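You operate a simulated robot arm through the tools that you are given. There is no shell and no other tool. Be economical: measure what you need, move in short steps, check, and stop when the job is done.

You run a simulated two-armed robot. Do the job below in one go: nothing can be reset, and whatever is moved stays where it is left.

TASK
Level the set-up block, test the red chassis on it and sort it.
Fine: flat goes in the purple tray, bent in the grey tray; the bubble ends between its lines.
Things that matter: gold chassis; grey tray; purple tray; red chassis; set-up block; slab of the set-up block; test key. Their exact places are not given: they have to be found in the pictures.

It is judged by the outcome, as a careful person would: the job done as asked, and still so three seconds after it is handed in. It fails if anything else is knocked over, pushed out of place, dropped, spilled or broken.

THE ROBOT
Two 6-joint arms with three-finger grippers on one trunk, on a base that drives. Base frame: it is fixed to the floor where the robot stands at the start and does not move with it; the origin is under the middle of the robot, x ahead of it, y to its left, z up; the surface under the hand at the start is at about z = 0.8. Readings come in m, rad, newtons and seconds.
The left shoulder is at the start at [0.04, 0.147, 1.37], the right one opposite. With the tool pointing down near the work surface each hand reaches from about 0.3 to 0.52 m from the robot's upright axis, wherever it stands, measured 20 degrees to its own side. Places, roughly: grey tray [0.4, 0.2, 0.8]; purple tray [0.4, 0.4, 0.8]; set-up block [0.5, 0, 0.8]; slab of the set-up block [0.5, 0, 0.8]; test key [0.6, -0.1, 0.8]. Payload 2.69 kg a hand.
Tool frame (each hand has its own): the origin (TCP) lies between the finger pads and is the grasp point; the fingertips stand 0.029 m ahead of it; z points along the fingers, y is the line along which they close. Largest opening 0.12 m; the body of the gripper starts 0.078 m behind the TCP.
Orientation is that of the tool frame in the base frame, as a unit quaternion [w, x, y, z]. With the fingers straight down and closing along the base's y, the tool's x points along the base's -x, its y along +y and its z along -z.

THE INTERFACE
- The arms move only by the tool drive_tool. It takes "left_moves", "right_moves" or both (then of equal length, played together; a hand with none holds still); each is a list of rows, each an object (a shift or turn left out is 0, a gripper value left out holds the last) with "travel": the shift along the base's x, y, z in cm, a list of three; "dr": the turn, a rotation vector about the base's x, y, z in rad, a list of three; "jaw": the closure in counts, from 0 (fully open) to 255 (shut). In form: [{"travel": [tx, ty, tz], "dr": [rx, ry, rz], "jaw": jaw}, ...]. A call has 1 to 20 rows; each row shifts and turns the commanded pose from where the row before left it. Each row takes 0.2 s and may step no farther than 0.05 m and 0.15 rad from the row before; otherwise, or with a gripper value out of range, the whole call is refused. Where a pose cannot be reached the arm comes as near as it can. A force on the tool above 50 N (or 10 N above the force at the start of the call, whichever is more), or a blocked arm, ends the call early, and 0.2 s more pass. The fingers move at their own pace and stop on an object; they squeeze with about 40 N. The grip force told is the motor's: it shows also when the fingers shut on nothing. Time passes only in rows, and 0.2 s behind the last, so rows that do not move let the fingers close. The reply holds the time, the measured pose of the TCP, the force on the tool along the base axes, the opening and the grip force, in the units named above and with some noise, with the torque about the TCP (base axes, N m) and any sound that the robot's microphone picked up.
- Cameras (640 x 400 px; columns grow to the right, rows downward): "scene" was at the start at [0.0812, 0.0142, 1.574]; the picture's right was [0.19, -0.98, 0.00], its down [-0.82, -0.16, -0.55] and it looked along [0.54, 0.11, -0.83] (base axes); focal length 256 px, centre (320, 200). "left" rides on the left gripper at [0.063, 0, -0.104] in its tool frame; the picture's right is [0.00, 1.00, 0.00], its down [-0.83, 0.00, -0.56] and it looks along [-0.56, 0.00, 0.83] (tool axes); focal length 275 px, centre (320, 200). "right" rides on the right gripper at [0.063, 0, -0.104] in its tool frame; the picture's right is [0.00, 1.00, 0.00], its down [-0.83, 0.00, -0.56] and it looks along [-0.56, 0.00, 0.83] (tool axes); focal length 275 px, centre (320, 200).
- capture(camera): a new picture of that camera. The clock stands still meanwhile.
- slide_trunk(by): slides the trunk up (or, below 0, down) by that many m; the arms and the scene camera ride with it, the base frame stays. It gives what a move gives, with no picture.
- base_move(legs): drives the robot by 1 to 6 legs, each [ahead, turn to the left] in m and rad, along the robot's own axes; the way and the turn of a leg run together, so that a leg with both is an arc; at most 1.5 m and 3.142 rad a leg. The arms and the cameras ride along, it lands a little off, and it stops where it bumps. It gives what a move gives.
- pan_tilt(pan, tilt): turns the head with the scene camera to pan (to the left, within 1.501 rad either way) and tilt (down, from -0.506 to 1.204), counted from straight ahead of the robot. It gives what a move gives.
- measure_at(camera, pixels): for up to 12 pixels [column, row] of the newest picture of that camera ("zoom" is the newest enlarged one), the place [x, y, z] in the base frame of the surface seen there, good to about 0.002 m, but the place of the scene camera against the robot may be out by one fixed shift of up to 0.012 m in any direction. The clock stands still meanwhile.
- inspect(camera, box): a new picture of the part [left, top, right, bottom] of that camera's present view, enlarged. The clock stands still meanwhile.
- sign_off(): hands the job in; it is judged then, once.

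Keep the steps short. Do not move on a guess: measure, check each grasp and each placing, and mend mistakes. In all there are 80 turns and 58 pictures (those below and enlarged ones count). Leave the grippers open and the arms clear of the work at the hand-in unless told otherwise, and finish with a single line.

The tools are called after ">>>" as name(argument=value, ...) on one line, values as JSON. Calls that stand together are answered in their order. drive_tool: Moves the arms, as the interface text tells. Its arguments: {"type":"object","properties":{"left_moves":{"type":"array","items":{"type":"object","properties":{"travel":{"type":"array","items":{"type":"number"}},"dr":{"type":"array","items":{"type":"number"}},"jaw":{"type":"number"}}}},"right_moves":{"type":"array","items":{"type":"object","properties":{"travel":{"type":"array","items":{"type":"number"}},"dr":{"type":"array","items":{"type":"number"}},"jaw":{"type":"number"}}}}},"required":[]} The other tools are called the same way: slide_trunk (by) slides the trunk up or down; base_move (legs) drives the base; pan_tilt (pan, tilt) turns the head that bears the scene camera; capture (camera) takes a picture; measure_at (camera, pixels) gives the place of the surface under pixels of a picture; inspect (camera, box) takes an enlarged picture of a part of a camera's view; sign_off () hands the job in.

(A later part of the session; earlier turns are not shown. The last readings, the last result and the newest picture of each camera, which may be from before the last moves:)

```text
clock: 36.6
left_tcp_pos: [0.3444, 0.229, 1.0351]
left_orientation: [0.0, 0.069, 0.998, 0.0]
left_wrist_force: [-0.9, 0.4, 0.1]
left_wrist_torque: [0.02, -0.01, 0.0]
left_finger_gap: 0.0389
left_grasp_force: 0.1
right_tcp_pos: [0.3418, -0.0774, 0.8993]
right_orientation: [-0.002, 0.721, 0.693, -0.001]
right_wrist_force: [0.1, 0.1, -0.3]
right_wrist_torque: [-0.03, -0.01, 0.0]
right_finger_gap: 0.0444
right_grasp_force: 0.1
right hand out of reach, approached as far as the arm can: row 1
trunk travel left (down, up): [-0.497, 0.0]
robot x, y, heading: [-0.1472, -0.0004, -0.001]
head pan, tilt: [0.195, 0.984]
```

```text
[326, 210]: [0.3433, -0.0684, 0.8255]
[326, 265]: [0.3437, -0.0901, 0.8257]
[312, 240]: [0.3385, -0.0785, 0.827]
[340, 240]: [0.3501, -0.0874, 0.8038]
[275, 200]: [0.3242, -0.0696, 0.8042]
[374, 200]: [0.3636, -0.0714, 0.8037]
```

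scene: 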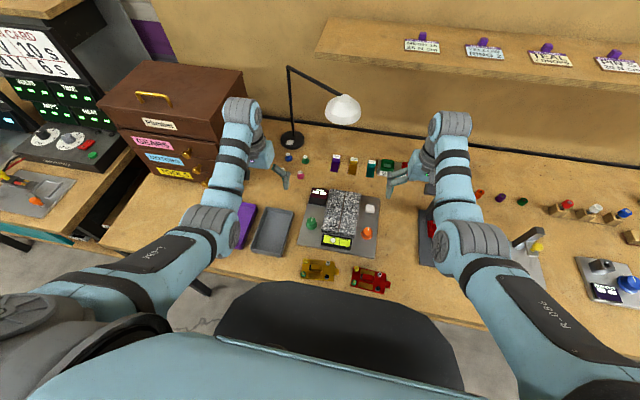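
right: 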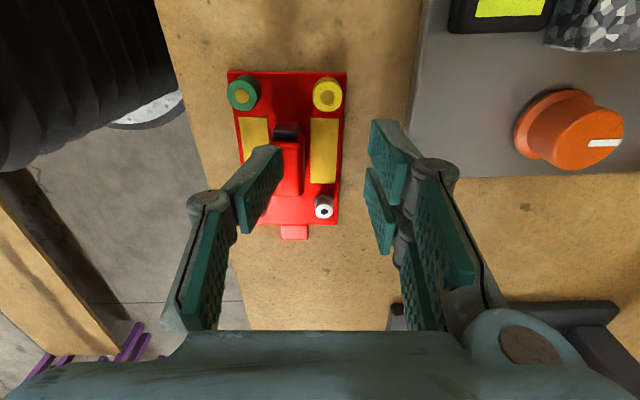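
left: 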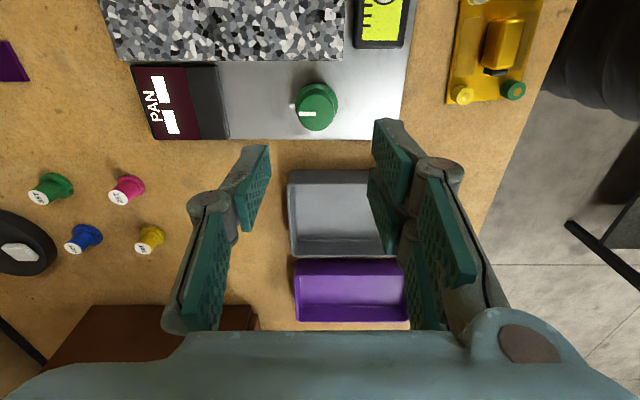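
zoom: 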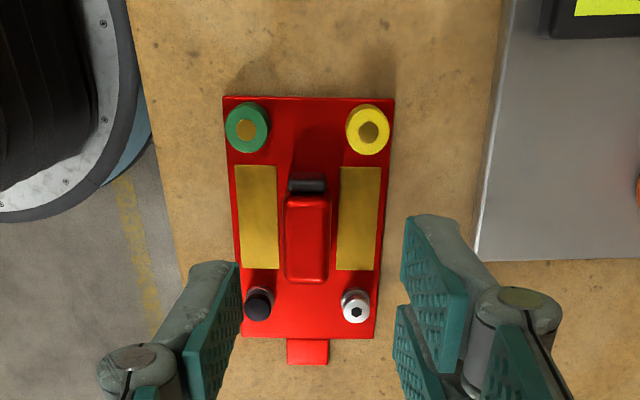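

I worked out what happened: the command had accumulated beyond the inner limit, to about (0.309, -0.083, 0.904). I'll shift it back to (0.337, -0.0785), which was reachable, and then lower with the trunk.

>>> drive_tool(right_moves=[{"travel": [1.4, 0.2, 0]}, {"travel": [1.4, 0.25, 0]}, {}, {}])

```text
clock: 37.6
left_tcp_pos: [0.3451, 0.2289, 1.0376]
left_orientation: [0.001, 0.07, 0.998, 0.001]
left_wrist_force: [0.4, 0.4, -0.6]
left_wrist_torque: [0.05, 0.03, -0.03]
left_finger_gap: 0.0388
left_grasp_force: 0.1
right_tcp_pos: [0.3481, -0.0809, 0.9079]
right_orientation: [-0.001, 0.721, 0.693, -0.001]
right_wrist_force: [-1.0, -0.2, -0.5]
right_wrist_torque: [0.03, 0.0, 0.0]
right_finger_gap: 0.0449
right_grasp_force: 0.0
right hand out of reach, approached as far as the arm can: row 1, 2
trunk travel left (down, up): [-0.497, 0.0]
robot x, y, heading: [-0.1476, 0.0016, 0.004]
head pan, tilt: [0.195, 0.984]
```

I'll test with a small correction to see how the arm responds.

>>> drive_tool(right_moves=[{"travel": [-0.55, 0.1, -0.2]}, {"travel": [-0.55, 0.1, -0.2]}, {}])

```text
clock: 38.4
left_tcp_pos: [0.3457, 0.2282, 1.0363]
left_orientation: [0.0, 0.07, 0.998, 0.0]
left_wrist_force: [-0.5, -0.8, 0.0]
left_wrist_torque: [0.01, 0.02, 0.0]
left_finger_gap: 0.0393
left_grasp_force: 0.1
right_tcp_pos: [0.342, -0.0773, 0.9019]
right_orientation: [-0.002, 0.721, 0.693, -0.002]
right_wrist_force: [-1.1, 0.2, 0.6]
right_wrist_torque: [-0.01, -0.01, 0.02]
right_finger_gap: 0.0447
right_grasp_force: 0.1
right hand out of reach, approached as far as the arm can: row 2
trunk travel left (down, up): [-0.497, 0.0]
robot x, y, heading: [-0.1505, -0.0013, -0.001]
head pan, tilt: [0.195, 0.984]
```

The arm is cramped with the target too near its centre line. Turning the base 0.22 rad left puts the chassis about 20° to the right arm's own side. Hand tips at 0.87 clear everything they pass over.

>>> base_move(legs=[[0, 0.22]])

>>> capture(camera="right")

```text
clock: 39.6
left_tcp_pos: [0.2826, 0.3295, 1.0357]
left_orientation: [0.0, -0.041, 0.999, 0.001]
left_wrist_force: [-0.8, 0.5, -0.5]
left_wrist_torque: [0.0, -0.03, 0.02]
left_finger_gap: 0.0389
left_grasp_force: 0.2
right_tcp_pos: [0.3476, 0.0297, 0.9008]
right_orientation: [-0.002, 0.641, 0.767, -0.002]
right_wrist_force: [-0.5, -0.1, -0.7]
right_wrist_torque: [0.0, 0.01, 0.0]
right_finger_gap: 0.0449
right_grasp_force: 0.0
trunk travel left (down, up): [-0.497, 0.0]
robot x, y, heading: [-0.153, 0.0031, 0.221]
head pan, tilt: [0.195, 0.984]
```

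```text
28 pictures are left
```

right: 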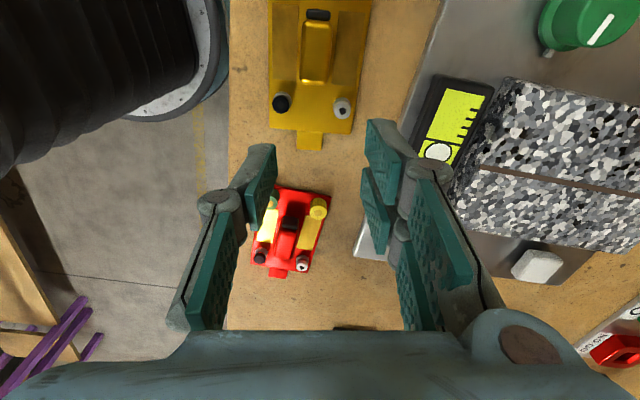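

Now I'll move back over the handle, restoring the world yaw by -0.22.

>>> drive_tool(right_moves=[{"travel": [-0.2, -3, 0], "dr": [0, 0, -0.11]}, {"travel": [-0.3, -3, 0], "dr": [0, 0, -0.11]}, {"travel": [-0.3, -3, 0]}, {"travel": [-0.3, -1.8, 0]}, {}, {}])

```text
clock: 41.0
left_tcp_pos: [0.2829, 0.3302, 1.0352]
left_orientation: [0.0, -0.041, 0.999, 0.0]
left_wrist_force: [0.5, 0.0, 0.4]
left_wrist_torque: [0.02, 0.02, -0.02]
left_finger_gap: 0.039
left_grasp_force: 0.0
right_tcp_pos: [0.3731, -0.0612, 0.8776]
right_orientation: [-0.001, 0.721, 0.693, -0.003]
right_wrist_force: [-0.1, -0.3, 0.4]
right_wrist_torque: [-0.01, 0.03, 0.0]
right_finger_gap: 0.0449
right_grasp_force: 0.1
right hand out of reach, approached as far as the arm can: row 1, 2, 3, 4
trunk travel left (down, up): [-0.497, 0.0]
robot x, y, heading: [-0.1469, -0.0001, 0.22]
head pan, tilt: [0.195, 0.984]
```

I want to see the right arm's posture.

>>> capture(camera="scene")

```text
27 pictures are left
```

scene: 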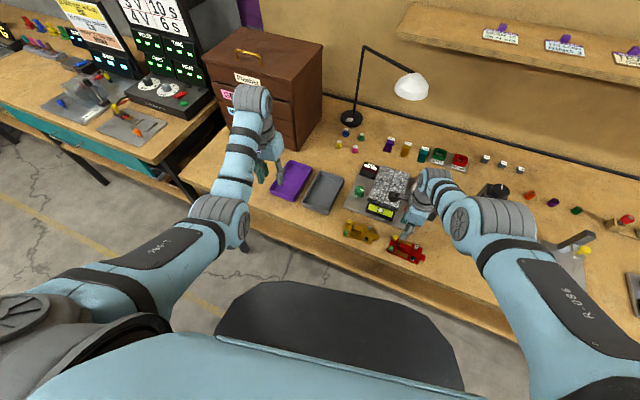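

The inner limit shrinks as the hand goes deeper below the shoulder, so I should stand closer and work low. I'll drive 0.07 ahead. The tips at 0.849 still clear the knobs (0.837) and slab.

>>> base_move(legs=[[0.07, 0]])

>>> drive_tool(right_moves=[{"travel": [-3, -1, 0]}, {"travel": [-3, -1, 0]}, {"travel": [-2, -1, 0]}, {}, {}])

```text
clock: 42.0
left_tcp_pos: [0.3428, 0.3447, 1.0396]
left_orientation: [0.002, -0.041, 0.999, 0.001]
left_wrist_force: [2.0, 0.7, -2.3]
left_wrist_torque: [-0.09, 0.23, 0.01]
left_finger_gap: 0.0388
left_grasp_force: 0.1
right_tcp_pos: [0.4408, -0.0462, 0.8812]
right_orientation: [0.0, 0.72, 0.694, 0.002]
right_wrist_force: [-3.7, -1.4, -0.1]
right_wrist_torque: [0.09, -0.26, 0.02]
right_finger_gap: 0.0451
right_grasp_force: 0.1
trunk travel left (down, up): [-0.497, 0.0]
robot x, y, heading: [-0.0805, 0.0149, 0.222]
head pan, tilt: [0.195, 0.984]
```

```text
clock: 43.2
left_tcp_pos: [0.3455, 0.3463, 1.0376]
left_orientation: [0.001, -0.04, 0.999, 0.0]
left_wrist_force: [-0.3, -0.3, -0.1]
left_wrist_torque: [-0.02, 0.02, -0.02]
left_finger_gap: 0.0391
left_grasp_force: 0.1
right_tcp_pos: [0.4211, -0.056, 0.8377]
right_orientation: [0.0, 0.72, 0.694, 0.0]
right_wrist_force: [0.2, 0.4, 0.1]
right_wrist_torque: [-0.01, 0.01, 0.0]
right_finger_gap: 0.0448
right_grasp_force: 0.0
right hand out of reach, approached as far as the arm can: row 1, 2, 3
trunk travel left (down, up): [-0.497, 0.0]
robot x, y, heading: [-0.0825, 0.0188, 0.223]
head pan, tilt: [0.195, 0.984]
```

The numbers show the shoulder-to-wrist distance stuck at about 0.505–0.517, so the right elbow is sitting at the straight-arm singularity and can't fold. I'll lift clear first, then stretch out and come back to free it.

>>> drive_tool(right_moves=[{"travel": [0, 0, 4]}, {"travel": [0, -2, 4]}, {"travel": [1, -2, 4]}, {"travel": [2, -2, 4]}, {"travel": [2, -2, 2]}, {}])

```text
clock: 44.6
left_tcp_pos: [0.3444, 0.3445, 1.0383]
left_orientation: [0.002, -0.041, 0.999, 0.0]
left_wrist_force: [-0.2, -0.6, 0.0]
left_wrist_torque: [-0.01, 0.0, 0.03]
left_finger_gap: 0.0388
left_grasp_force: 0.0
right_tcp_pos: [0.5137, -0.1246, 0.9932]
right_orientation: [0.001, 0.721, 0.693, 0.001]
right_wrist_force: [0.5, -0.1, 0.8]
right_wrist_torque: [-0.01, 0.04, -0.02]
right_finger_gap: 0.0447
right_grasp_force: 0.1
right hand out of reach, approached as far as the arm can: row 1, 2, 3, 5
trunk travel left (down, up): [-0.497, 0.0]
robot x, y, heading: [-0.0799, 0.0155, 0.229]
head pan, tilt: [0.195, 0.984]
```

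>>> drive_tool(right_moves=[{"travel": [4, -2, 2]}, {"travel": [4, -1, 2]}, {"travel": [4, -1, 0]}, {}])

>>> drive_tool(right_moves=[{"travel": [-2, 0, 0]}, {"travel": [-2, 0, 0]}, {"travel": [-2, 0, 0]}, {}])

```text
clock: 45.6
left_tcp_pos: [0.3456, 0.3446, 1.0386]
left_orientation: [0.002, -0.041, 0.999, 0.001]
left_wrist_force: [-0.2, -0.3, -0.1]
left_wrist_torque: [0.0, 0.04, -0.01]
left_finger_gap: 0.0389
left_grasp_force: 0.0
right_tcp_pos: [0.529, -0.1609, 1.0475]
right_orientation: [0.0, 0.72, 0.694, 0.001]
right_wrist_force: [0.7, 0.6, 0.4]
right_wrist_torque: [0.0, -0.03, -0.02]
right_finger_gap: 0.045
right_grasp_force: 0.0
right hand out of reach, approached as far as the arm can: row 1, 2, 3
trunk travel left (down, up): [-0.497, 0.0]
robot x, y, heading: [-0.0822, 0.0109, 0.217]
head pan, tilt: [0.195, 0.984]
```

```text
clock: 46.6
left_tcp_pos: [0.3437, 0.3447, 1.0384]
left_orientation: [0.002, -0.041, 0.999, 0.001]
left_wrist_force: [-0.7, -0.5, 0.2]
left_wrist_torque: [-0.02, 0.0, 0.01]
left_finger_gap: 0.0388
left_grasp_force: 0.0
right_tcp_pos: [0.5261, -0.1593, 1.038]
right_orientation: [-0.001, 0.721, 0.692, -0.001]
right_wrist_force: [-0.5, -0.2, 0.4]
right_wrist_torque: [0.01, 0.01, -0.01]
right_finger_gap: 0.045
right_grasp_force: 0.1
right hand out of reach, approached as far as the arm can: row 1, 2, 3
trunk travel left (down, up): [-0.497, 0.0]
robot x, y, heading: [-0.084, 0.0171, 0.224]
head pan, tilt: [0.195, 0.984]
```

>>> drive_tool(right_moves=[{"travel": [-4, 0, 0]}, {"travel": [-4, 0, 0]}, {"travel": [-4, 0, 0]}, {}])

```text
clock: 47.6
left_tcp_pos: [0.344, 0.3447, 1.0387]
left_orientation: [0.001, -0.042, 0.999, 0.001]
left_wrist_force: [0.0, 0.8, 0.4]
left_wrist_torque: [0.02, 0.0, -0.01]
left_finger_gap: 0.0391
left_grasp_force: 0.2
right_tcp_pos: [0.5236, -0.1563, 1.0245]
right_orientation: [0.0, 0.721, 0.693, 0.0]
right_wrist_force: [0.2, -0.7, 0.1]
right_wrist_torque: [0.01, 0.03, 0.02]
right_finger_gap: 0.0447
right_grasp_force: 0.0
right hand out of reach, approached as far as the arm can: row 1, 2, 3
trunk travel left (down, up): [-0.497, 0.0]
robot x, y, heading: [-0.0781, 0.0136, 0.226]
head pan, tilt: [0.195, 0.984]
```

The commands accumulate and the elbow stays straight. A large inward command freed it earlier, so I'll push further inward here, high above everything.

>>> drive_tool(right_moves=[{"travel": [-4, 0, 0], "dr": [0, 0, 0.1]}, {"travel": [-4, 0, 0], "dr": [0, 0, 0.1]}, {"travel": [-3, -2, 0], "dr": [0, 0, 0.1]}, {"dr": [0, 0, 0.1]}, {}])

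```text
clock: 48.8
left_tcp_pos: [0.3442, 0.3468, 1.0384]
left_orientation: [0.001, -0.041, 0.999, 0.0]
left_wrist_force: [-0.3, 0.5, -0.1]
left_wrist_torque: [0.0, 0.02, 0.01]
left_finger_gap: 0.039
left_grasp_force: 0.0
right_tcp_pos: [0.5158, -0.1718, 0.9969]
right_orientation: [0.0, 0.568, 0.823, 0.0]
right_wrist_force: [-0.5, 0.2, 0.1]
right_wrist_torque: [-0.01, 0.01, 0.01]
right_finger_gap: 0.0447
right_grasp_force: 0.1
right hand out of reach, approached as far as the arm can: row 1, 2, 3
trunk travel left (down, up): [-0.497, 0.0]
robot x, y, heading: [-0.0821, 0.0165, 0.22]
head pan, tilt: [0.195, 0.984]
```

The right arm keeps sliding along its straight-arm sphere, while the left arm works properly, so I'll do the handling with the left hand. Turning the base right by 0.75 rad and going 0.03 ahead puts the chassis 20° to the left arm's own side at about 0.40 m. Both hands are at about z 1.0, clear of the table items.

>>> base_move(legs=[[0, -0.754], [0.03, 0]])

>>> capture(camera="scene")

```text
clock: 51.6
left_tcp_pos: [0.4742, -0.0463, 1.0406]
left_orientation: [0.005, 0.331, 0.944, -0.001]
left_wrist_force: [-0.6, 0.6, 0.4]
left_wrist_torque: [-0.03, -0.06, 0.03]
left_finger_gap: 0.0389
left_grasp_force: 0.1
right_tcp_pos: [0.2475, -0.543, 1.0007]
right_orientation: [0.003, 0.832, 0.555, 0.002]
right_wrist_force: [-0.7, 0.9, 0.0]
right_wrist_torque: [-0.02, -0.05, 0.03]
right_finger_gap: 0.0449
right_grasp_force: 0.1
trunk travel left (down, up): [-0.497, 0.0]
robot x, y, heading: [-0.0566, 0.0032, -0.535]
head pan, tilt: [0.195, 0.984]
```

```text
26 pictures are left
```

scene: 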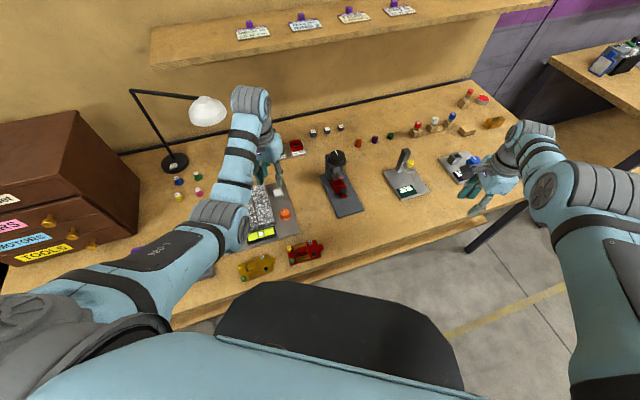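

The left hand is free. I'll go diagonally to above the red handle, z 0.90, with a yaw of -0.935.

>>> drive_tool(left_moves=[{"travel": [-2, -0.5, -2], "dr": [0, 0, -0.134], "jaw": 160}, {"travel": [-2, -0.5, -2], "dr": [0, 0, -0.134]}, {"travel": [-2, -0.5, -2], "dr": [0, 0, -0.134]}, {"travel": [-2, -0.5, -2], "dr": [0, 0, -0.134]}, {"travel": [-2, -0.5, -2], "dr": [0, 0, -0.134]}, {"travel": [-2, -0.5, -2], "dr": [0, 0, -0.134]}, {"travel": [-1.7, -0.2, -2], "dr": [0, 0, -0.131]}, {}])

>>> inspect(camera="left", box=[160, 0, 480, 220])

```text
clock: 53.4
left_tcp_pos: [0.3555, -0.0767, 0.8953]
left_orientation: [0.003, 0.718, 0.696, 0.01]
left_wrist_force: [-0.4, -0.2, -0.5]
left_wrist_torque: [0.0, -0.02, 0.0]
left_finger_gap: 0.0448
left_grasp_force: 0.1
left hand out of reach, approached as far as the arm can: row 1
right_tcp_pos: [0.2522, -0.5448, 0.997]
right_orientation: [-0.001, 0.832, 0.555, 0.001]
right_wrist_force: [0.3, -0.4, 0.1]
right_wrist_torque: [-0.01, -0.03, -0.02]
right_finger_gap: 0.0448
right_grasp_force: 0.1
trunk travel left (down, up): [-0.497, 0.0]
robot x, y, heading: [-0.0529, 0.0011, -0.53]
head pan, tilt: [0.195, 0.984]
```

```text
1.82 times, centred on (320, 110) of left
```

zoom: 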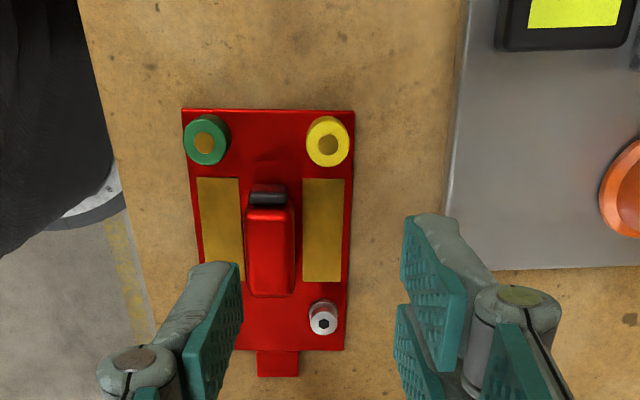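

>>> measure_at(camera="zoom", pixels=[[268, 215], [268, 285], [252, 250], [286, 250], [188, 115], [348, 115], [344, 342]])

>>> drive_tool(left_moves=[{"travel": [-0.95, -0.1, -0.5]}, {"travel": [-0.9, -0.1, -0.5]}, {}])

```text
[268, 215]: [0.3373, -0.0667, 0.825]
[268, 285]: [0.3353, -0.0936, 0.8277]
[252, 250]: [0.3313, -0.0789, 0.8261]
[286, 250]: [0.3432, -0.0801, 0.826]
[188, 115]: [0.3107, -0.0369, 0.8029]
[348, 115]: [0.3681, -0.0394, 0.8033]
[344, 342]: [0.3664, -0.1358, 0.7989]
```

```text
clock: 54.4
left_tcp_pos: [0.3458, -0.0613, 0.8838]
left_orientation: [-0.002, 0.715, 0.699, 0.026]
left_wrist_force: [0.6, 0.0, 0.2]
left_wrist_torque: [-0.03, 0.02, 0.01]
left_finger_gap: 0.045
left_grasp_force: 0.0
right_tcp_pos: [0.2503, -0.5458, 0.9975]
right_orientation: [0.001, 0.831, 0.556, 0.0]
right_wrist_force: [-0.9, 0.4, -0.2]
right_wrist_torque: [0.0, 0.01, 0.02]
right_finger_gap: 0.0447
right_grasp_force: 0.1
trunk travel left (down, up): [-0.497, 0.0]
robot x, y, heading: [-0.0525, -0.0037, -0.533]
head pan, tilt: [0.195, 0.984]
stopped in row 3 (left hand): the arm was blocked; the commanded pose is now the measured one
```

The arm was blocked at its folded limit, where the hand is too high for that distance. Lower down it is within range. I'll go lower to z 0.865 (tips 0.836, above the handle's 0.826) while centring and straightening.

>>> drive_tool(left_moves=[{"travel": [0, -0.6, -1], "dr": [-0.02, 0.017, -0.008]}, {"travel": [-0.4, -0.6, -0.9], "dr": [-0.019, 0.018, -0.009]}, {"travel": [-0.5, -0.6, 0]}, {}, {}])

>>> inspect(camera="left", box=[160, 0, 480, 220])

```text
clock: 55.6
left_tcp_pos: [0.3403, -0.0739, 0.8633]
left_orientation: [-0.001, 0.72, 0.694, 0.003]
left_wrist_force: [-0.3, -0.5, 0.6]
left_wrist_torque: [-0.02, 0.02, 0.02]
left_finger_gap: 0.0448
left_grasp_force: 0.0
right_tcp_pos: [0.2516, -0.5447, 0.9973]
right_orientation: [0.0, 0.831, 0.556, 0.001]
right_wrist_force: [-0.6, 0.8, 0.0]
right_wrist_torque: [0.0, 0.02, -0.03]
right_finger_gap: 0.0447
right_grasp_force: 0.1
trunk travel left (down, up): [-0.497, 0.0]
robot x, y, heading: [-0.0561, 0.0013, -0.532]
head pan, tilt: [0.195, 0.984]
```

```text
1.82 times, centred on (320, 110) of left
```

zoom: 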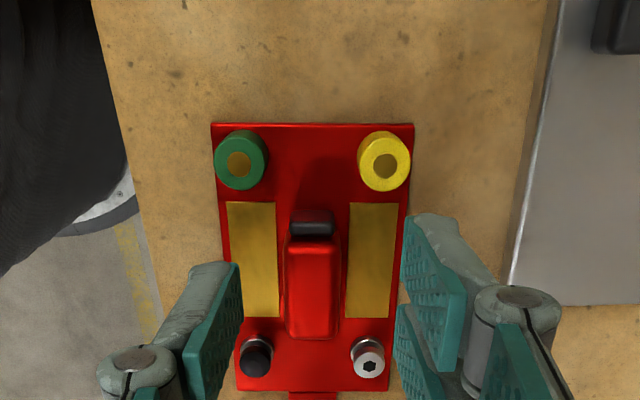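

Good. I'll descend 2.6 cm, centring as I go.

>>> drive_tool(left_moves=[{"travel": [0, 0, -1]}, {"travel": [0, 0, -0.8]}, {"travel": [0, 0, -0.8]}, {}, {}])

>>> inspect(camera="left", box=[160, 0, 480, 220])

```text
clock: 56.8
left_tcp_pos: [0.3354, -0.0808, 0.8385]
left_orientation: [0.0, 0.722, 0.692, -0.002]
left_wrist_force: [-0.3, 0.7, 0.4]
left_wrist_torque: [-0.01, 0.01, -0.01]
left_finger_gap: 0.0447
left_grasp_force: 0.2
right_tcp_pos: [0.2518, -0.5457, 0.9969]
right_orientation: [0.0, 0.831, 0.556, 0.001]
right_wrist_force: [-0.9, -0.6, 1.3]
right_wrist_torque: [0.02, 0.03, 0.01]
right_finger_gap: 0.045
right_grasp_force: 0.2
trunk travel left (down, up): [-0.497, 0.0]
robot x, y, heading: [-0.0542, -0.0003, -0.531]
head pan, tilt: [0.195, 0.984]
```

```text
1.82 times, centred on (320, 110) of left
```

zoom: 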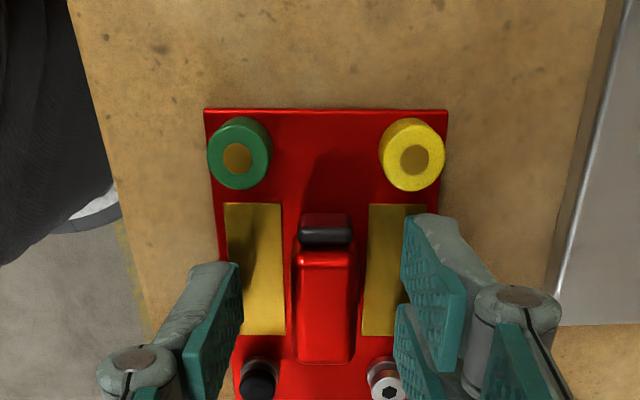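

The fingers straddle the handle. I'll close.

>>> drive_tool(left_moves=[{"travel": [0.15, 0.1, 0], "jaw": 240}, {"jaw": 240}, {"jaw": 240}, {"travel": [0, 0, 1]}, {"travel": [0, 0, 1]}, {}])

>>> inspect(camera="left", box=[160, 0, 480, 220])

```text
clock: 58.2
left_tcp_pos: [0.3392, -0.0775, 0.858]
left_orientation: [0.0, 0.721, 0.692, 0.001]
left_wrist_force: [0.1, 0.0, -0.1]
left_wrist_torque: [-0.01, 0.02, 0.0]
left_finger_gap: 0.007
left_grasp_force: 0.1
right_tcp_pos: [0.2513, -0.5458, 0.9975]
right_orientation: [0.0, 0.831, 0.556, 0.001]
right_wrist_force: [1.0, 1.0, -0.3]
right_wrist_torque: [0.01, -0.01, 0.03]
right_finger_gap: 0.0447
right_grasp_force: 0.0
trunk travel left (down, up): [-0.497, 0.0]
robot x, y, heading: [-0.0574, -0.0027, -0.542]
head pan, tilt: [0.195, 0.984]
```

```text
1.82 times, centred on (320, 110) of left
```

zoom: 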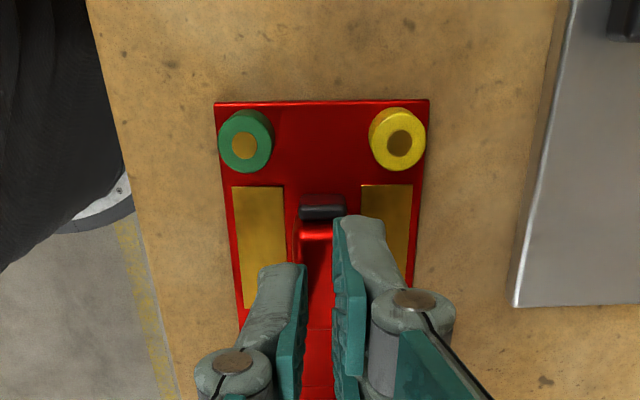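

It closed on nothing: the fingers slipped off the handle (gap 0.007). I'll open, go about 4 mm deeper, close, and read the gap before lifting.

>>> drive_tool(left_moves=[{"jaw": 160}, {"jaw": 160}, {"travel": [0, 0, -1]}, {"travel": [-0.15, -0.1, -0.8]}, {"travel": [0, 0, -0.6]}, {}, {}])

>>> inspect(camera="left", box=[200, 80, 440, 220])

>>> drive_tool(left_moves=[{"jaw": 200}, {"jaw": 220}, {"jaw": 220}, {}])

>>> inspect(camera="left", box=[160, 40, 480, 240])

```text
clock: 59.8
left_tcp_pos: [0.3359, -0.0805, 0.8351]
left_orientation: [0.0, 0.721, 0.693, -0.002]
left_wrist_force: [0.3, 0.1, -0.3]
left_wrist_torque: [-0.01, 0.0, 0.0]
left_finger_gap: 0.0449
left_grasp_force: 0.0
right_tcp_pos: [0.2509, -0.544, 0.9982]
right_orientation: [-0.001, 0.831, 0.556, 0.001]
right_wrist_force: [-0.1, 0.2, 0.7]
right_wrist_torque: [0.02, 0.0, -0.02]
right_finger_gap: 0.0447
right_grasp_force: 0.0
trunk travel left (down, up): [-0.497, 0.0]
robot x, y, heading: [-0.0538, 0.0013, -0.534]
head pan, tilt: [0.195, 0.984]
```

```text
2.67 times, centred on (320, 150) of left
```

zoom: 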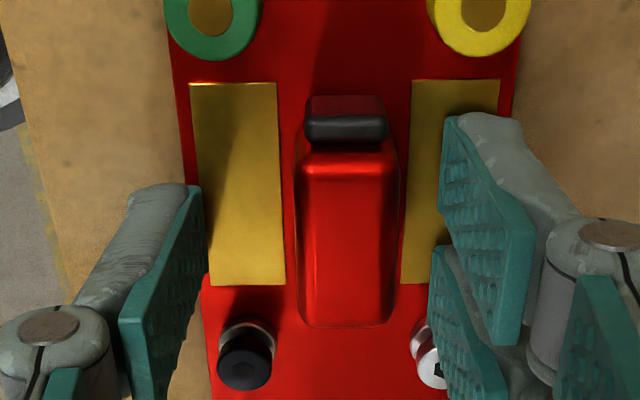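

```text
clock: 60.8
left_tcp_pos: [0.3358, -0.0804, 0.8346]
left_orientation: [0.0, 0.722, 0.692, -0.002]
left_wrist_force: [0.5, -0.1, 2.2]
left_wrist_torque: [-0.1, -0.06, -0.02]
left_finger_gap: 0.0177
left_grasp_force: 40.4
right_tcp_pos: [0.2516, -0.5456, 0.9965]
right_orientation: [-0.001, 0.832, 0.555, 0.001]
right_wrist_force: [-1.2, 0.3, -0.1]
right_wrist_torque: [-0.03, 0.0, 0.0]
right_finger_gap: 0.0448
right_grasp_force: 0.0
trunk travel left (down, up): [-0.497, 0.0]
robot x, y, heading: [-0.0542, -0.0, -0.528]
head pan, tilt: [0.195, 0.984]
```

```text
2.00 times, centred on (320, 140) of left
```

zoom: 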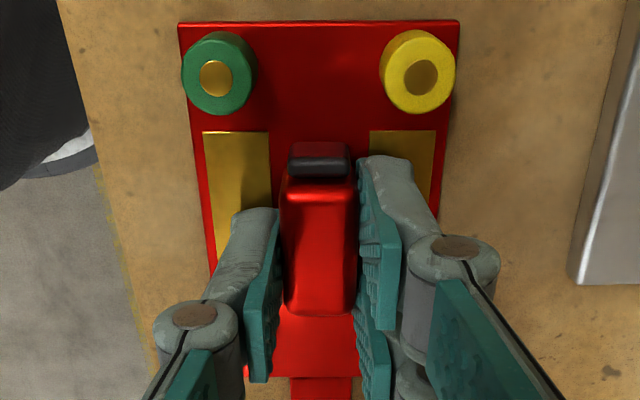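

It now grips: gap 0.0177, 40 N. I'll lift slowly by 2 cm and check.

>>> drive_tool(left_moves=[{"travel": [0, 0, 0.5], "jaw": 250}, {"travel": [0, 0, 0.5]}, {"travel": [0, 0, 0.5]}, {"travel": [0, 0, 0.5]}, {}])

>>> inspect(camera="left", box=[160, 40, 480, 240])

```text
clock: 62.0
left_tcp_pos: [0.3384, -0.078, 0.8548]
left_orientation: [-0.001, 0.721, 0.693, 0.002]
left_wrist_force: [0.1, -1.0, -1.6]
left_wrist_torque: [0.02, -0.01, -0.01]
left_finger_gap: 0.0174
left_grasp_force: 39.8
right_tcp_pos: [0.2507, -0.5443, 0.9975]
right_orientation: [0.0, 0.832, 0.555, 0.001]
right_wrist_force: [-0.2, -0.4, 0.3]
right_wrist_torque: [-0.02, 0.02, -0.03]
right_finger_gap: 0.045
right_grasp_force: 0.0
trunk travel left (down, up): [-0.497, 0.0]
robot x, y, heading: [-0.054, 0.0009, -0.529]
head pan, tilt: [0.195, 0.984]
```

```text
2.00 times, centred on (320, 140) of left
```

zoom: 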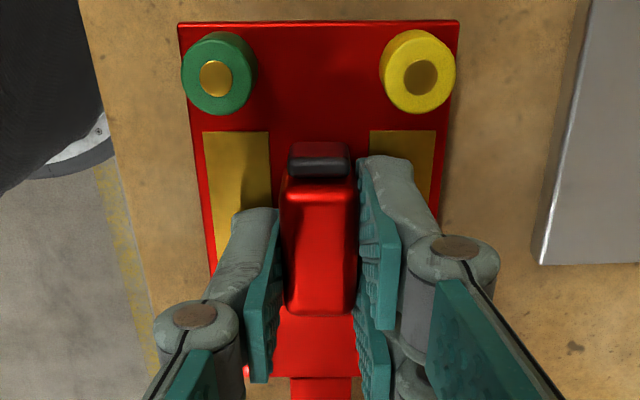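

Held firmly. I'll raise while extending toward the block, rotating the chassis so its long side will run along the slab.

>>> drive_tool(left_moves=[{"travel": [1.2, 0.5, 1.3]}, {"travel": [1.9, 0.9, 1.4], "dr": [0, 0, 0.14]}, {"travel": [1.9, 0.9, 1.4], "dr": [0, 0, 0.14]}, {"travel": [1.9, 0.9, 1.3], "dr": [0, 0, 0.14]}, {"travel": [1.9, 0.9, 1.2], "dr": [0, 0, 0.14]}, {"travel": [1.9, 0.9, 1], "dr": [0, 0, 0.14]}, {"dr": [0, 0, 0.14]}, {"dr": [0, 0, 0.14]}, {"dr": [0, 0, 0.14]}, {"dr": [0, 0, 0.14]}, {"dr": [0, 0, 0.14]}, {"dr": [0, 0, 0.14]}, {}])

```text
clock: 64.8
left_tcp_pos: [0.4433, -0.0302, 0.9315]
left_orientation: [0.0, 0.036, 0.999, -0.001]
left_wrist_force: [-1.0, -1.5, -0.8]
left_wrist_torque: [0.02, 0.03, 0.03]
left_finger_gap: 0.0174
left_grasp_force: 40.0
right_tcp_pos: [0.2513, -0.5459, 0.9971]
right_orientation: [-0.001, 0.831, 0.556, 0.001]
right_wrist_force: [-0.4, -0.2, -0.1]
right_wrist_torque: [-0.01, 0.0, 0.01]
right_finger_gap: 0.0446
right_grasp_force: 0.0
trunk travel left (down, up): [-0.497, 0.0]
robot x, y, heading: [-0.059, -0.0019, -0.532]
head pan, tilt: [0.195, 0.984]
```

Clean. Now I'll drive 0.05 ahead and move the hand over the slab centre at z about 0.93.

>>> base_move(legs=[[0.05, 0]])

>>> drive_tool(left_moves=[{"travel": [1.4, 2.7, 0], "dr": [0, 0, 0.03]}, {"travel": [1.4, 2.7, 0]}, {"travel": [1.4, 2.7, 0]}, {}, {}])

>>> capture(camera="left")

```text
clock: 65.7
left_tcp_pos: [0.4809, -0.0524, 0.9347]
left_orientation: [0.005, 0.037, 0.999, -0.003]
left_wrist_force: [0.1, -0.2, -2.2]
left_wrist_torque: [0.04, 0.09, 0.02]
left_finger_gap: 0.0171
left_grasp_force: 40.0
right_tcp_pos: [0.2898, -0.568, 0.9988]
right_orientation: [0.0, 0.831, 0.556, 0.001]
right_wrist_force: [-0.5, 0.8, -0.4]
right_wrist_torque: [-0.09, -0.09, 0.0]
right_finger_gap: 0.0446
right_grasp_force: 0.1
trunk travel left (down, up): [-0.497, 0.0]
robot x, y, heading: [-0.0122, -0.0255, -0.532]
head pan, tilt: [0.195, 0.984]
```

```text
clock: 66.9
left_tcp_pos: [0.5273, 0.0262, 0.9315]
left_orientation: [0.002, 0.02, 1.0, -0.002]
left_wrist_force: [0.2, -0.2, -1.2]
left_wrist_torque: [0.0, 0.01, -0.02]
left_finger_gap: 0.0175
left_grasp_force: 40.1
right_tcp_pos: [0.2956, -0.5716, 0.9953]
right_orientation: [-0.003, 0.831, 0.556, 0.0]
right_wrist_force: [0.4, 0.0, 0.3]
right_wrist_torque: [0.02, 0.01, -0.01]
right_finger_gap: 0.0446
right_grasp_force: 0.0
trunk travel left (down, up): [-0.497, 0.0]
robot x, y, heading: [-0.0106, -0.0252, -0.533]
head pan, tilt: [0.195, 0.984]
```

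```text
18 pictures are left
```

left: 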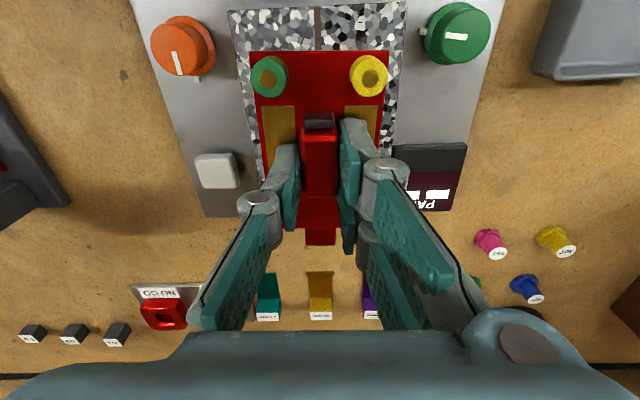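

The chassis is centred over the slab with its groove in the middle. I'll lower with the trunk by 0.05, then the last centimetre by arm.

>>> slide_trunk(by=-0.05)

>>> drive_tool(left_moves=[{"travel": [0, 0, -0.5]}, {"travel": [0, 0, -0.3]}, {}, {}])

```text
clock: 67.8
left_tcp_pos: [0.525, 0.0284, 0.8821]
left_orientation: [0.003, 0.021, 1.0, -0.003]
left_wrist_force: [-0.2, 1.0, -0.9]
left_wrist_torque: [-0.04, -0.02, -0.01]
left_finger_gap: 0.0173
left_grasp_force: 40.0
right_tcp_pos: [0.2929, -0.5708, 0.9467]
right_orientation: [0.0, 0.832, 0.555, 0.0]
right_wrist_force: [-0.5, -0.1, 0.1]
right_wrist_torque: [-0.02, 0.0, -0.01]
right_finger_gap: 0.045
right_grasp_force: 0.0
trunk travel left (down, up): [-0.447, 0.05]
robot x, y, heading: [-0.0106, -0.0246, -0.53]
head pan, tilt: [0.195, 0.984]
```

```text
clock: 68.8
left_tcp_pos: [0.5259, 0.0284, 0.8747]
left_orientation: [0.003, 0.021, 1.0, -0.002]
left_wrist_force: [-0.5, 0.0, -0.6]
left_wrist_torque: [0.01, -0.01, -0.02]
left_finger_gap: 0.0175
left_grasp_force: 40.0
right_tcp_pos: [0.2927, -0.5701, 0.9476]
right_orientation: [-0.001, 0.832, 0.555, 0.0]
right_wrist_force: [0.6, 0.4, -0.2]
right_wrist_torque: [-0.04, -0.01, -0.02]
right_finger_gap: 0.045
right_grasp_force: 0.0
trunk travel left (down, up): [-0.447, 0.05]
robot x, y, heading: [-0.0131, -0.03, -0.533]
head pan, tilt: [0.195, 0.984]
```

I'll continue down in 2 mm steps until the force shows contact.

>>> drive_tool(left_moves=[{"travel": [0, 0, -0.2]}, {"travel": [0, 0, -0.2]}, {"travel": [0, 0, -0.15]}, {}])

```text
clock: 69.8
left_tcp_pos: [0.5263, 0.0287, 0.8692]
left_orientation: [0.003, 0.022, 1.0, -0.002]
left_wrist_force: [-0.1, -0.3, 0.2]
left_wrist_torque: [-0.01, 0.03, -0.02]
left_finger_gap: 0.0172
left_grasp_force: 39.5
right_tcp_pos: [0.2924, -0.5712, 0.9472]
right_orientation: [-0.001, 0.831, 0.556, -0.001]
right_wrist_force: [0.2, -0.6, -0.6]
right_wrist_torque: [0.04, -0.01, 0.01]
right_finger_gap: 0.0447
right_grasp_force: 0.0
trunk travel left (down, up): [-0.447, 0.05]
robot x, y, heading: [-0.0139, -0.0273, -0.529]
head pan, tilt: [0.195, 0.984]
```

>>> drive_tool(left_moves=[{"travel": [0, 0, -0.15]}, {}])

```text
clock: 70.4
left_tcp_pos: [0.5253, 0.0279, 0.869]
left_orientation: [0.004, 0.021, 1.0, -0.001]
left_wrist_force: [2.1, 0.9, 10.6]
left_wrist_torque: [0.24, 0.49, -0.02]
left_finger_gap: 0.0173
left_grasp_force: 39.5
right_tcp_pos: [0.2926, -0.5691, 0.9482]
right_orientation: [-0.002, 0.831, 0.556, 0.001]
right_wrist_force: [0.2, -0.9, -0.2]
right_wrist_torque: [-0.01, 0.0, 0.01]
right_finger_gap: 0.0448
right_grasp_force: 0.0
trunk travel left (down, up): [-0.447, 0.05]
robot x, y, heading: [-0.0121, -0.0241, -0.533]
head pan, tilt: [0.195, 0.984]
```

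Contact (10 N). I'll release and lift, and meanwhile check what lies under the right hand from the last scene picture.

>>> drive_tool(left_moves=[{"jaw": 200}, {"jaw": 165}, {"jaw": 165}, {"travel": [0, 0, 2]}, {"travel": [0, 0, 2]}, {"travel": [0, 0, 1.5]}, {}])

>>> measure_at(camera="scene", pixels=[[405, 155], [409, 164], [472, 160], [455, 160], [463, 178], [475, 210], [490, 200], [495, 225]])

>>> capture(camera="left")

```text
clock: 72.0
left_tcp_pos: [0.5268, 0.0273, 0.9231]
left_orientation: [0.004, 0.021, 1.0, -0.002]
left_wrist_force: [-0.5, 0.7, 0.6]
left_wrist_torque: [0.03, 0.01, 0.01]
left_finger_gap: 0.0422
left_grasp_force: 0.1
right_tcp_pos: [0.2922, -0.5699, 0.9472]
right_orientation: [-0.002, 0.831, 0.556, 0.0]
right_wrist_force: [0.3, -0.1, -0.4]
right_wrist_torque: [0.02, 0.01, 0.03]
right_finger_gap: 0.0451
right_grasp_force: 0.0
trunk travel left (down, up): [-0.447, 0.05]
robot x, y, heading: [-0.0111, -0.0257, -0.532]
head pan, tilt: [0.195, 0.984]
```

```text
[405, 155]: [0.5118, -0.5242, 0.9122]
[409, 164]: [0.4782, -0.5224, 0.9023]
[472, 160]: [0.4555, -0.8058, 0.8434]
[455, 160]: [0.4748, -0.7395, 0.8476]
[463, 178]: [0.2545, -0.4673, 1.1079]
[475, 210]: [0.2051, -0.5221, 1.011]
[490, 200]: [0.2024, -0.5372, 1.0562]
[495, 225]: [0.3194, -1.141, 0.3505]
```

```text
17 pictures are left
```

left: 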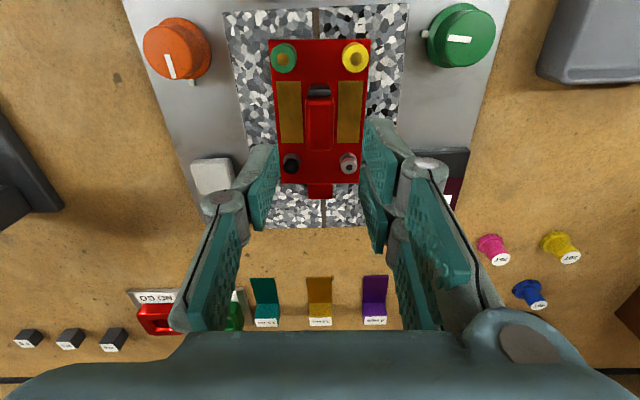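

The red chassis sits flat on the slab. The right hand has nothing under it. Next I'll close the left fingers and go over the test key; I'll re-measure it at about px (213, 177).

>>> measure_at(camera="left", pixels=[[212, 165], [212, 175], [205, 185], [198, 165], [228, 165], [318, 110], [290, 160], [345, 160], [390, 100], [245, 100]])

>>> drive_tool(left_moves=[{"travel": [0.5, -1, 1.4]}, {"travel": [1, -2, 1.4]}, {"travel": [1, -2.2, 0], "jaw": 255}, {"travel": [1, -2.2, 0]}, {"travel": [0.8, -2, 0]}, {}, {}])

```text
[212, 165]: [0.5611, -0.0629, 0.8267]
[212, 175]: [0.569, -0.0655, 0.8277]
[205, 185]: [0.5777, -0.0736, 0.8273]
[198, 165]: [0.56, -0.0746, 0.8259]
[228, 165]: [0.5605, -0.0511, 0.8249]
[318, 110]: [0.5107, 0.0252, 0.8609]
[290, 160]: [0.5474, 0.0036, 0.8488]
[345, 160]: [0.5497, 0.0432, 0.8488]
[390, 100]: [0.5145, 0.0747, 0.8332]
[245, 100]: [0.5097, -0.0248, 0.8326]
```

```text
clock: 73.6
left_tcp_pos: [0.5689, -0.0655, 0.9506]
left_orientation: [0.003, 0.021, 1.0, -0.003]
left_wrist_force: [-0.1, -0.1, 0.1]
left_wrist_torque: [0.01, 0.0, -0.04]
left_finger_gap: 0.0002
left_grasp_force: 28.7
right_tcp_pos: [0.2935, -0.5697, 0.948]
right_orientation: [-0.001, 0.832, 0.555, 0.0]
right_wrist_force: [0.0, 0.2, 0.5]
right_wrist_torque: [-0.01, -0.01, -0.01]
right_finger_gap: 0.0445
right_grasp_force: 0.0
trunk travel left (down, up): [-0.447, 0.05]
robot x, y, heading: [-0.0079, -0.0275, -0.533]
head pan, tilt: [0.195, 0.984]
```

The hand is exactly over the key. I'll lower the trunk 0.08 so the tips come near the key, and check the level in the scene view.

>>> slide_trunk(by=-0.08)

>>> inspect(camera="scene", box=[200, 140, 320, 240])

```text
clock: 74.8
left_tcp_pos: [0.5681, -0.0661, 0.8705]
left_orientation: [0.003, 0.02, 1.0, -0.002]
left_wrist_force: [-0.3, -0.1, 0.5]
left_wrist_torque: [0.0, 0.02, -0.01]
left_finger_gap: 0.0003
left_grasp_force: 28.2
right_tcp_pos: [0.2929, -0.5693, 0.8658]
right_orientation: [-0.001, 0.831, 0.556, 0.0]
right_wrist_force: [-0.6, 0.4, -0.3]
right_wrist_torque: [0.04, 0.02, 0.02]
right_finger_gap: 0.0446
right_grasp_force: 0.1
trunk travel left (down, up): [-0.367, 0.13]
robot x, y, heading: [-0.0122, -0.0221, -0.536]
head pan, tilt: [0.195, 0.984]
```

```text
4.00 times, centred on (260, 190) of scene
```

zoom: 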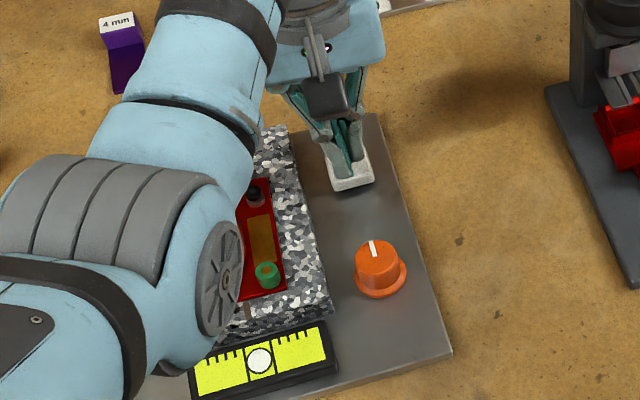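

The bubble stays between its lines. I'll press the key now in small steps.

>>> drive_tool(left_moves=[{"travel": [0, 0, -0.7]}, {"travel": [0, 0, -0.5]}, {"travel": [0, 0, -0.3]}, {"travel": [0, 0, -0.2]}])

>>> capture(camera="left")

```text
clock: 75.8
left_tcp_pos: [0.5691, -0.065, 0.8528]
left_orientation: [0.003, 0.021, 1.0, -0.002]
left_wrist_force: [-0.5, 0.1, 1.0]
left_wrist_torque: [0.0, -0.02, -0.01]
left_finger_gap: 0.0059
left_grasp_force: 28.3
right_tcp_pos: [0.2923, -0.57, 0.8667]
right_orientation: [-0.001, 0.832, 0.555, 0.001]
right_wrist_force: [-0.6, 1.4, 0.0]
right_wrist_torque: [0.0, 0.0, 0.01]
right_finger_gap: 0.0447
right_grasp_force: 0.1
trunk travel left (down, up): [-0.367, 0.13]
robot x, y, heading: [-0.0116, -0.0226, -0.531]
head pan, tilt: [0.195, 0.984]
```

```text
15 pictures are left
```

left: 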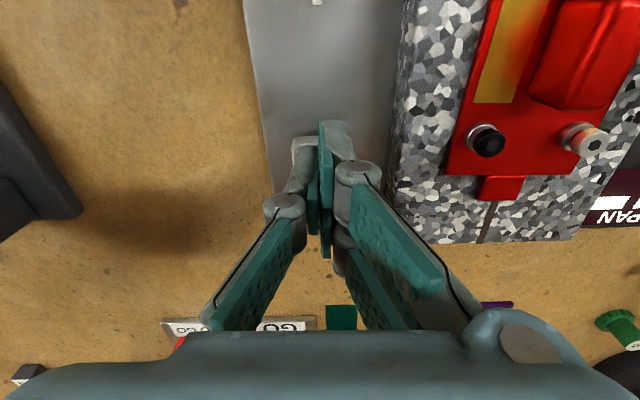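

The key is touched but the force is only 1 N. I'll press a bit deeper.

>>> drive_tool(left_moves=[{"travel": [0, 0, -0.2]}, {"travel": [0, 0, -0.2]}, {}])

>>> inspect(camera="left", box=[480, 100, 640, 260])

```text
clock: 76.6
left_tcp_pos: [0.5689, -0.0664, 0.8491]
left_orientation: [0.003, 0.022, 1.0, -0.001]
left_wrist_force: [1.3, 1.0, 5.2]
left_wrist_torque: [0.03, -0.01, 0.01]
left_finger_gap: 0.0061
left_grasp_force: 28.3
right_tcp_pos: [0.2929, -0.569, 0.8668]
right_orientation: [-0.002, 0.831, 0.556, 0.0]
right_wrist_force: [0.4, 0.1, 0.0]
right_wrist_torque: [-0.01, -0.03, -0.02]
right_finger_gap: 0.0445
right_grasp_force: 0.0
trunk travel left (down, up): [-0.367, 0.13]
robot x, y, heading: [-0.0103, -0.0264, -0.53]
head pan, tilt: [0.195, 0.984]
heard: click
```

```text
2.50 times, centred on (560, 180) of left
```

zoom: 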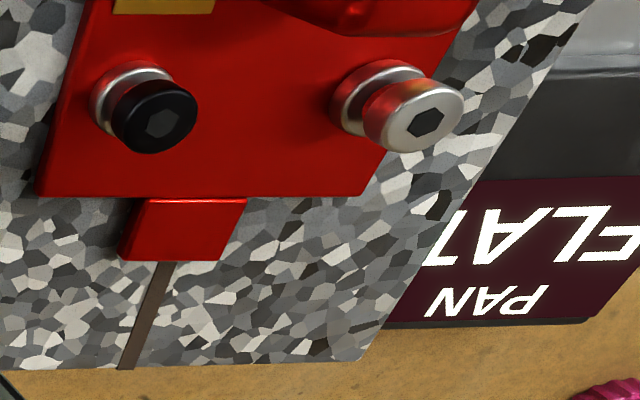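

A click, and the display reads FLAT, so the red chassis goes in the purple tray. I'll raise, open, and go back above the chassis.

>>> slide_trunk(by=0.08)

>>> drive_tool(left_moves=[{"travel": [0, 0, 2], "jaw": 165}, {"travel": [-1, 2.2, 0]}, {"travel": [-1, 2.4, 0]}, {"travel": [-1.3, 2.4, 0]}, {"travel": [-1, 2.4, 0]}, {"travel": [0, 0, -1.5]}, {}, {}])

>>> inspect(camera="left", box=[160, 0, 480, 220])

```text
clock: 77.8
left_tcp_pos: [0.5695, -0.0653, 0.9299]
left_orientation: [0.002, 0.022, 1.0, -0.002]
left_wrist_force: [-1.0, 0.2, 0.3]
left_wrist_torque: [0.02, 0.01, -0.01]
left_finger_gap: 0.0003
left_grasp_force: 28.3
right_tcp_pos: [0.2932, -0.5704, 0.9478]
right_orientation: [-0.002, 0.832, 0.555, 0.0]
right_wrist_force: [0.1, 0.5, 0.9]
right_wrist_torque: [0.01, 0.02, -0.02]
right_finger_gap: 0.0447
right_grasp_force: 0.1
trunk travel left (down, up): [-0.447, 0.05]
robot x, y, heading: [-0.0095, -0.0279, -0.531]
head pan, tilt: [0.195, 0.984]
```

```text
clock: 79.6
left_tcp_pos: [0.5266, 0.0284, 0.9354]
left_orientation: [0.003, 0.02, 1.0, -0.002]
left_wrist_force: [0.1, 0.2, -0.4]
left_wrist_torque: [-0.03, 0.0, -0.02]
left_finger_gap: 0.0425
left_grasp_force: 0.0
right_tcp_pos: [0.2926, -0.5699, 0.947]
right_orientation: [-0.001, 0.831, 0.556, 0.001]
right_wrist_force: [-0.2, -0.5, 0.5]
right_wrist_torque: [-0.01, -0.03, -0.03]
right_finger_gap: 0.0445
right_grasp_force: 0.0
trunk travel left (down, up): [-0.447, 0.05]
robot x, y, heading: [-0.009, -0.0261, -0.529]
head pan, tilt: [0.195, 0.984]
```

```text
1.82 times, centred on (320, 110) of left
```

zoom: 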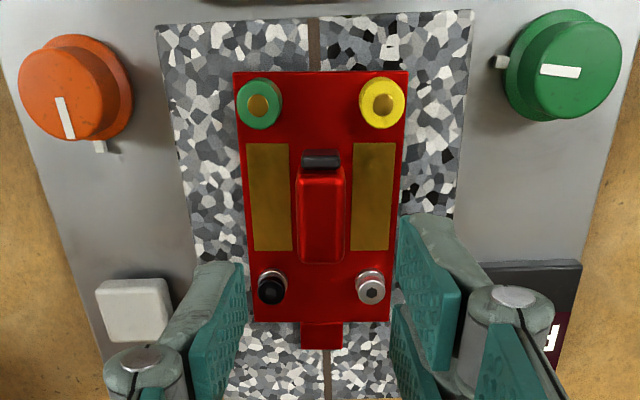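

It's unmoved and centred. I'll lower to z 0.869, close, then lift.

>>> drive_tool(left_moves=[{"travel": [0, 0, -3]}, {"travel": [0, 0, -2]}, {"travel": [0, 0, -1]}, {"travel": [0, 0, -0.6]}, {}, {"jaw": 210}, {"jaw": 250}, {"jaw": 250}, {}])

```text
clock: 81.6
left_tcp_pos: [0.5249, 0.0278, 0.8686]
left_orientation: [0.003, 0.021, 1.0, -0.002]
left_wrist_force: [0.3, 0.8, 0.4]
left_wrist_torque: [0.02, 0.03, -0.03]
left_finger_gap: 0.0175
left_grasp_force: 40.0
right_tcp_pos: [0.2933, -0.5696, 0.9478]
right_orientation: [-0.001, 0.831, 0.556, -0.001]
right_wrist_force: [0.5, -0.7, -0.2]
right_wrist_torque: [-0.04, -0.02, -0.02]
right_finger_gap: 0.0449
right_grasp_force: 0.1
trunk travel left (down, up): [-0.447, 0.05]
robot x, y, heading: [-0.0116, -0.0274, -0.534]
head pan, tilt: [0.195, 0.984]
```

Gripped (0.0175, 40 N). I'll lift slowly, raise the trunk back to the top, and turn the head to view the trays.

>>> drive_tool(left_moves=[{"travel": [0, 0, 0.5]}, {"travel": [0, 0, 0.5]}, {"travel": [0, 0, 0.7]}, {}])

>>> slide_trunk(by=0.05)

>>> pan_tilt(pan=1.0, tilt=0.95)

>>> capture(camera="scene")

```text
clock: 82.6
left_tcp_pos: [0.5264, 0.0275, 0.8862]
left_orientation: [0.003, 0.021, 1.0, -0.002]
left_wrist_force: [-0.7, 0.3, -0.9]
left_wrist_torque: [0.01, 0.01, 0.01]
left_finger_gap: 0.0171
left_grasp_force: 39.9
right_tcp_pos: [0.2942, -0.5707, 0.9479]
right_orientation: [-0.001, 0.832, 0.555, 0.0]
right_wrist_force: [-0.4, -0.2, -0.2]
right_wrist_torque: [-0.01, 0.02, 0.01]
right_finger_gap: 0.0447
right_grasp_force: 0.0
trunk travel left (down, up): [-0.447, 0.05]
robot x, y, heading: [-0.0077, -0.0235, -0.531]
head pan, tilt: [0.195, 0.984]
```

```text
clock: 83.5
left_tcp_pos: [0.5255, 0.0291, 0.9335]
left_orientation: [0.003, 0.021, 1.0, -0.002]
left_wrist_force: [-0.1, -0.2, -0.9]
left_wrist_torque: [-0.01, 0.03, 0.0]
left_finger_gap: 0.0172
left_grasp_force: 39.4
right_tcp_pos: [0.2934, -0.5701, 0.9956]
right_orientation: [-0.001, 0.832, 0.555, 0.0]
right_wrist_force: [0.8, -0.5, 0.0]
right_wrist_torque: [0.01, 0.01, 0.01]
right_finger_gap: 0.0449
right_grasp_force: 0.1
trunk travel left (down, up): [-0.497, 0.0]
robot x, y, heading: [-0.0132, -0.0254, -0.532]
head pan, tilt: [0.195, 0.984]
```

```text
clock: 84.6
left_tcp_pos: [0.5253, 0.0294, 0.9337]
left_orientation: [0.003, 0.021, 1.0, -0.002]
left_wrist_force: [-0.4, 0.7, -0.6]
left_wrist_torque: [-0.02, -0.01, -0.03]
left_finger_gap: 0.0172
left_grasp_force: 39.8
right_tcp_pos: [0.2922, -0.5705, 0.9964]
right_orientation: [-0.002, 0.832, 0.555, 0.001]
right_wrist_force: [-1.5, 0.0, -0.3]
right_wrist_torque: [-0.03, 0.0, 0.02]
right_finger_gap: 0.0448
right_grasp_force: 0.1
trunk travel left (down, up): [-0.497, 0.0]
robot x, y, heading: [-0.0141, -0.0287, -0.534]
head pan, tilt: [1.0, 0.949]
```

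```text
12 pictures are left
```

scene: 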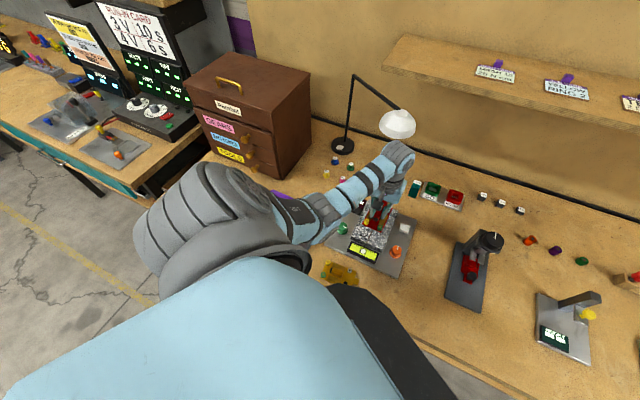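

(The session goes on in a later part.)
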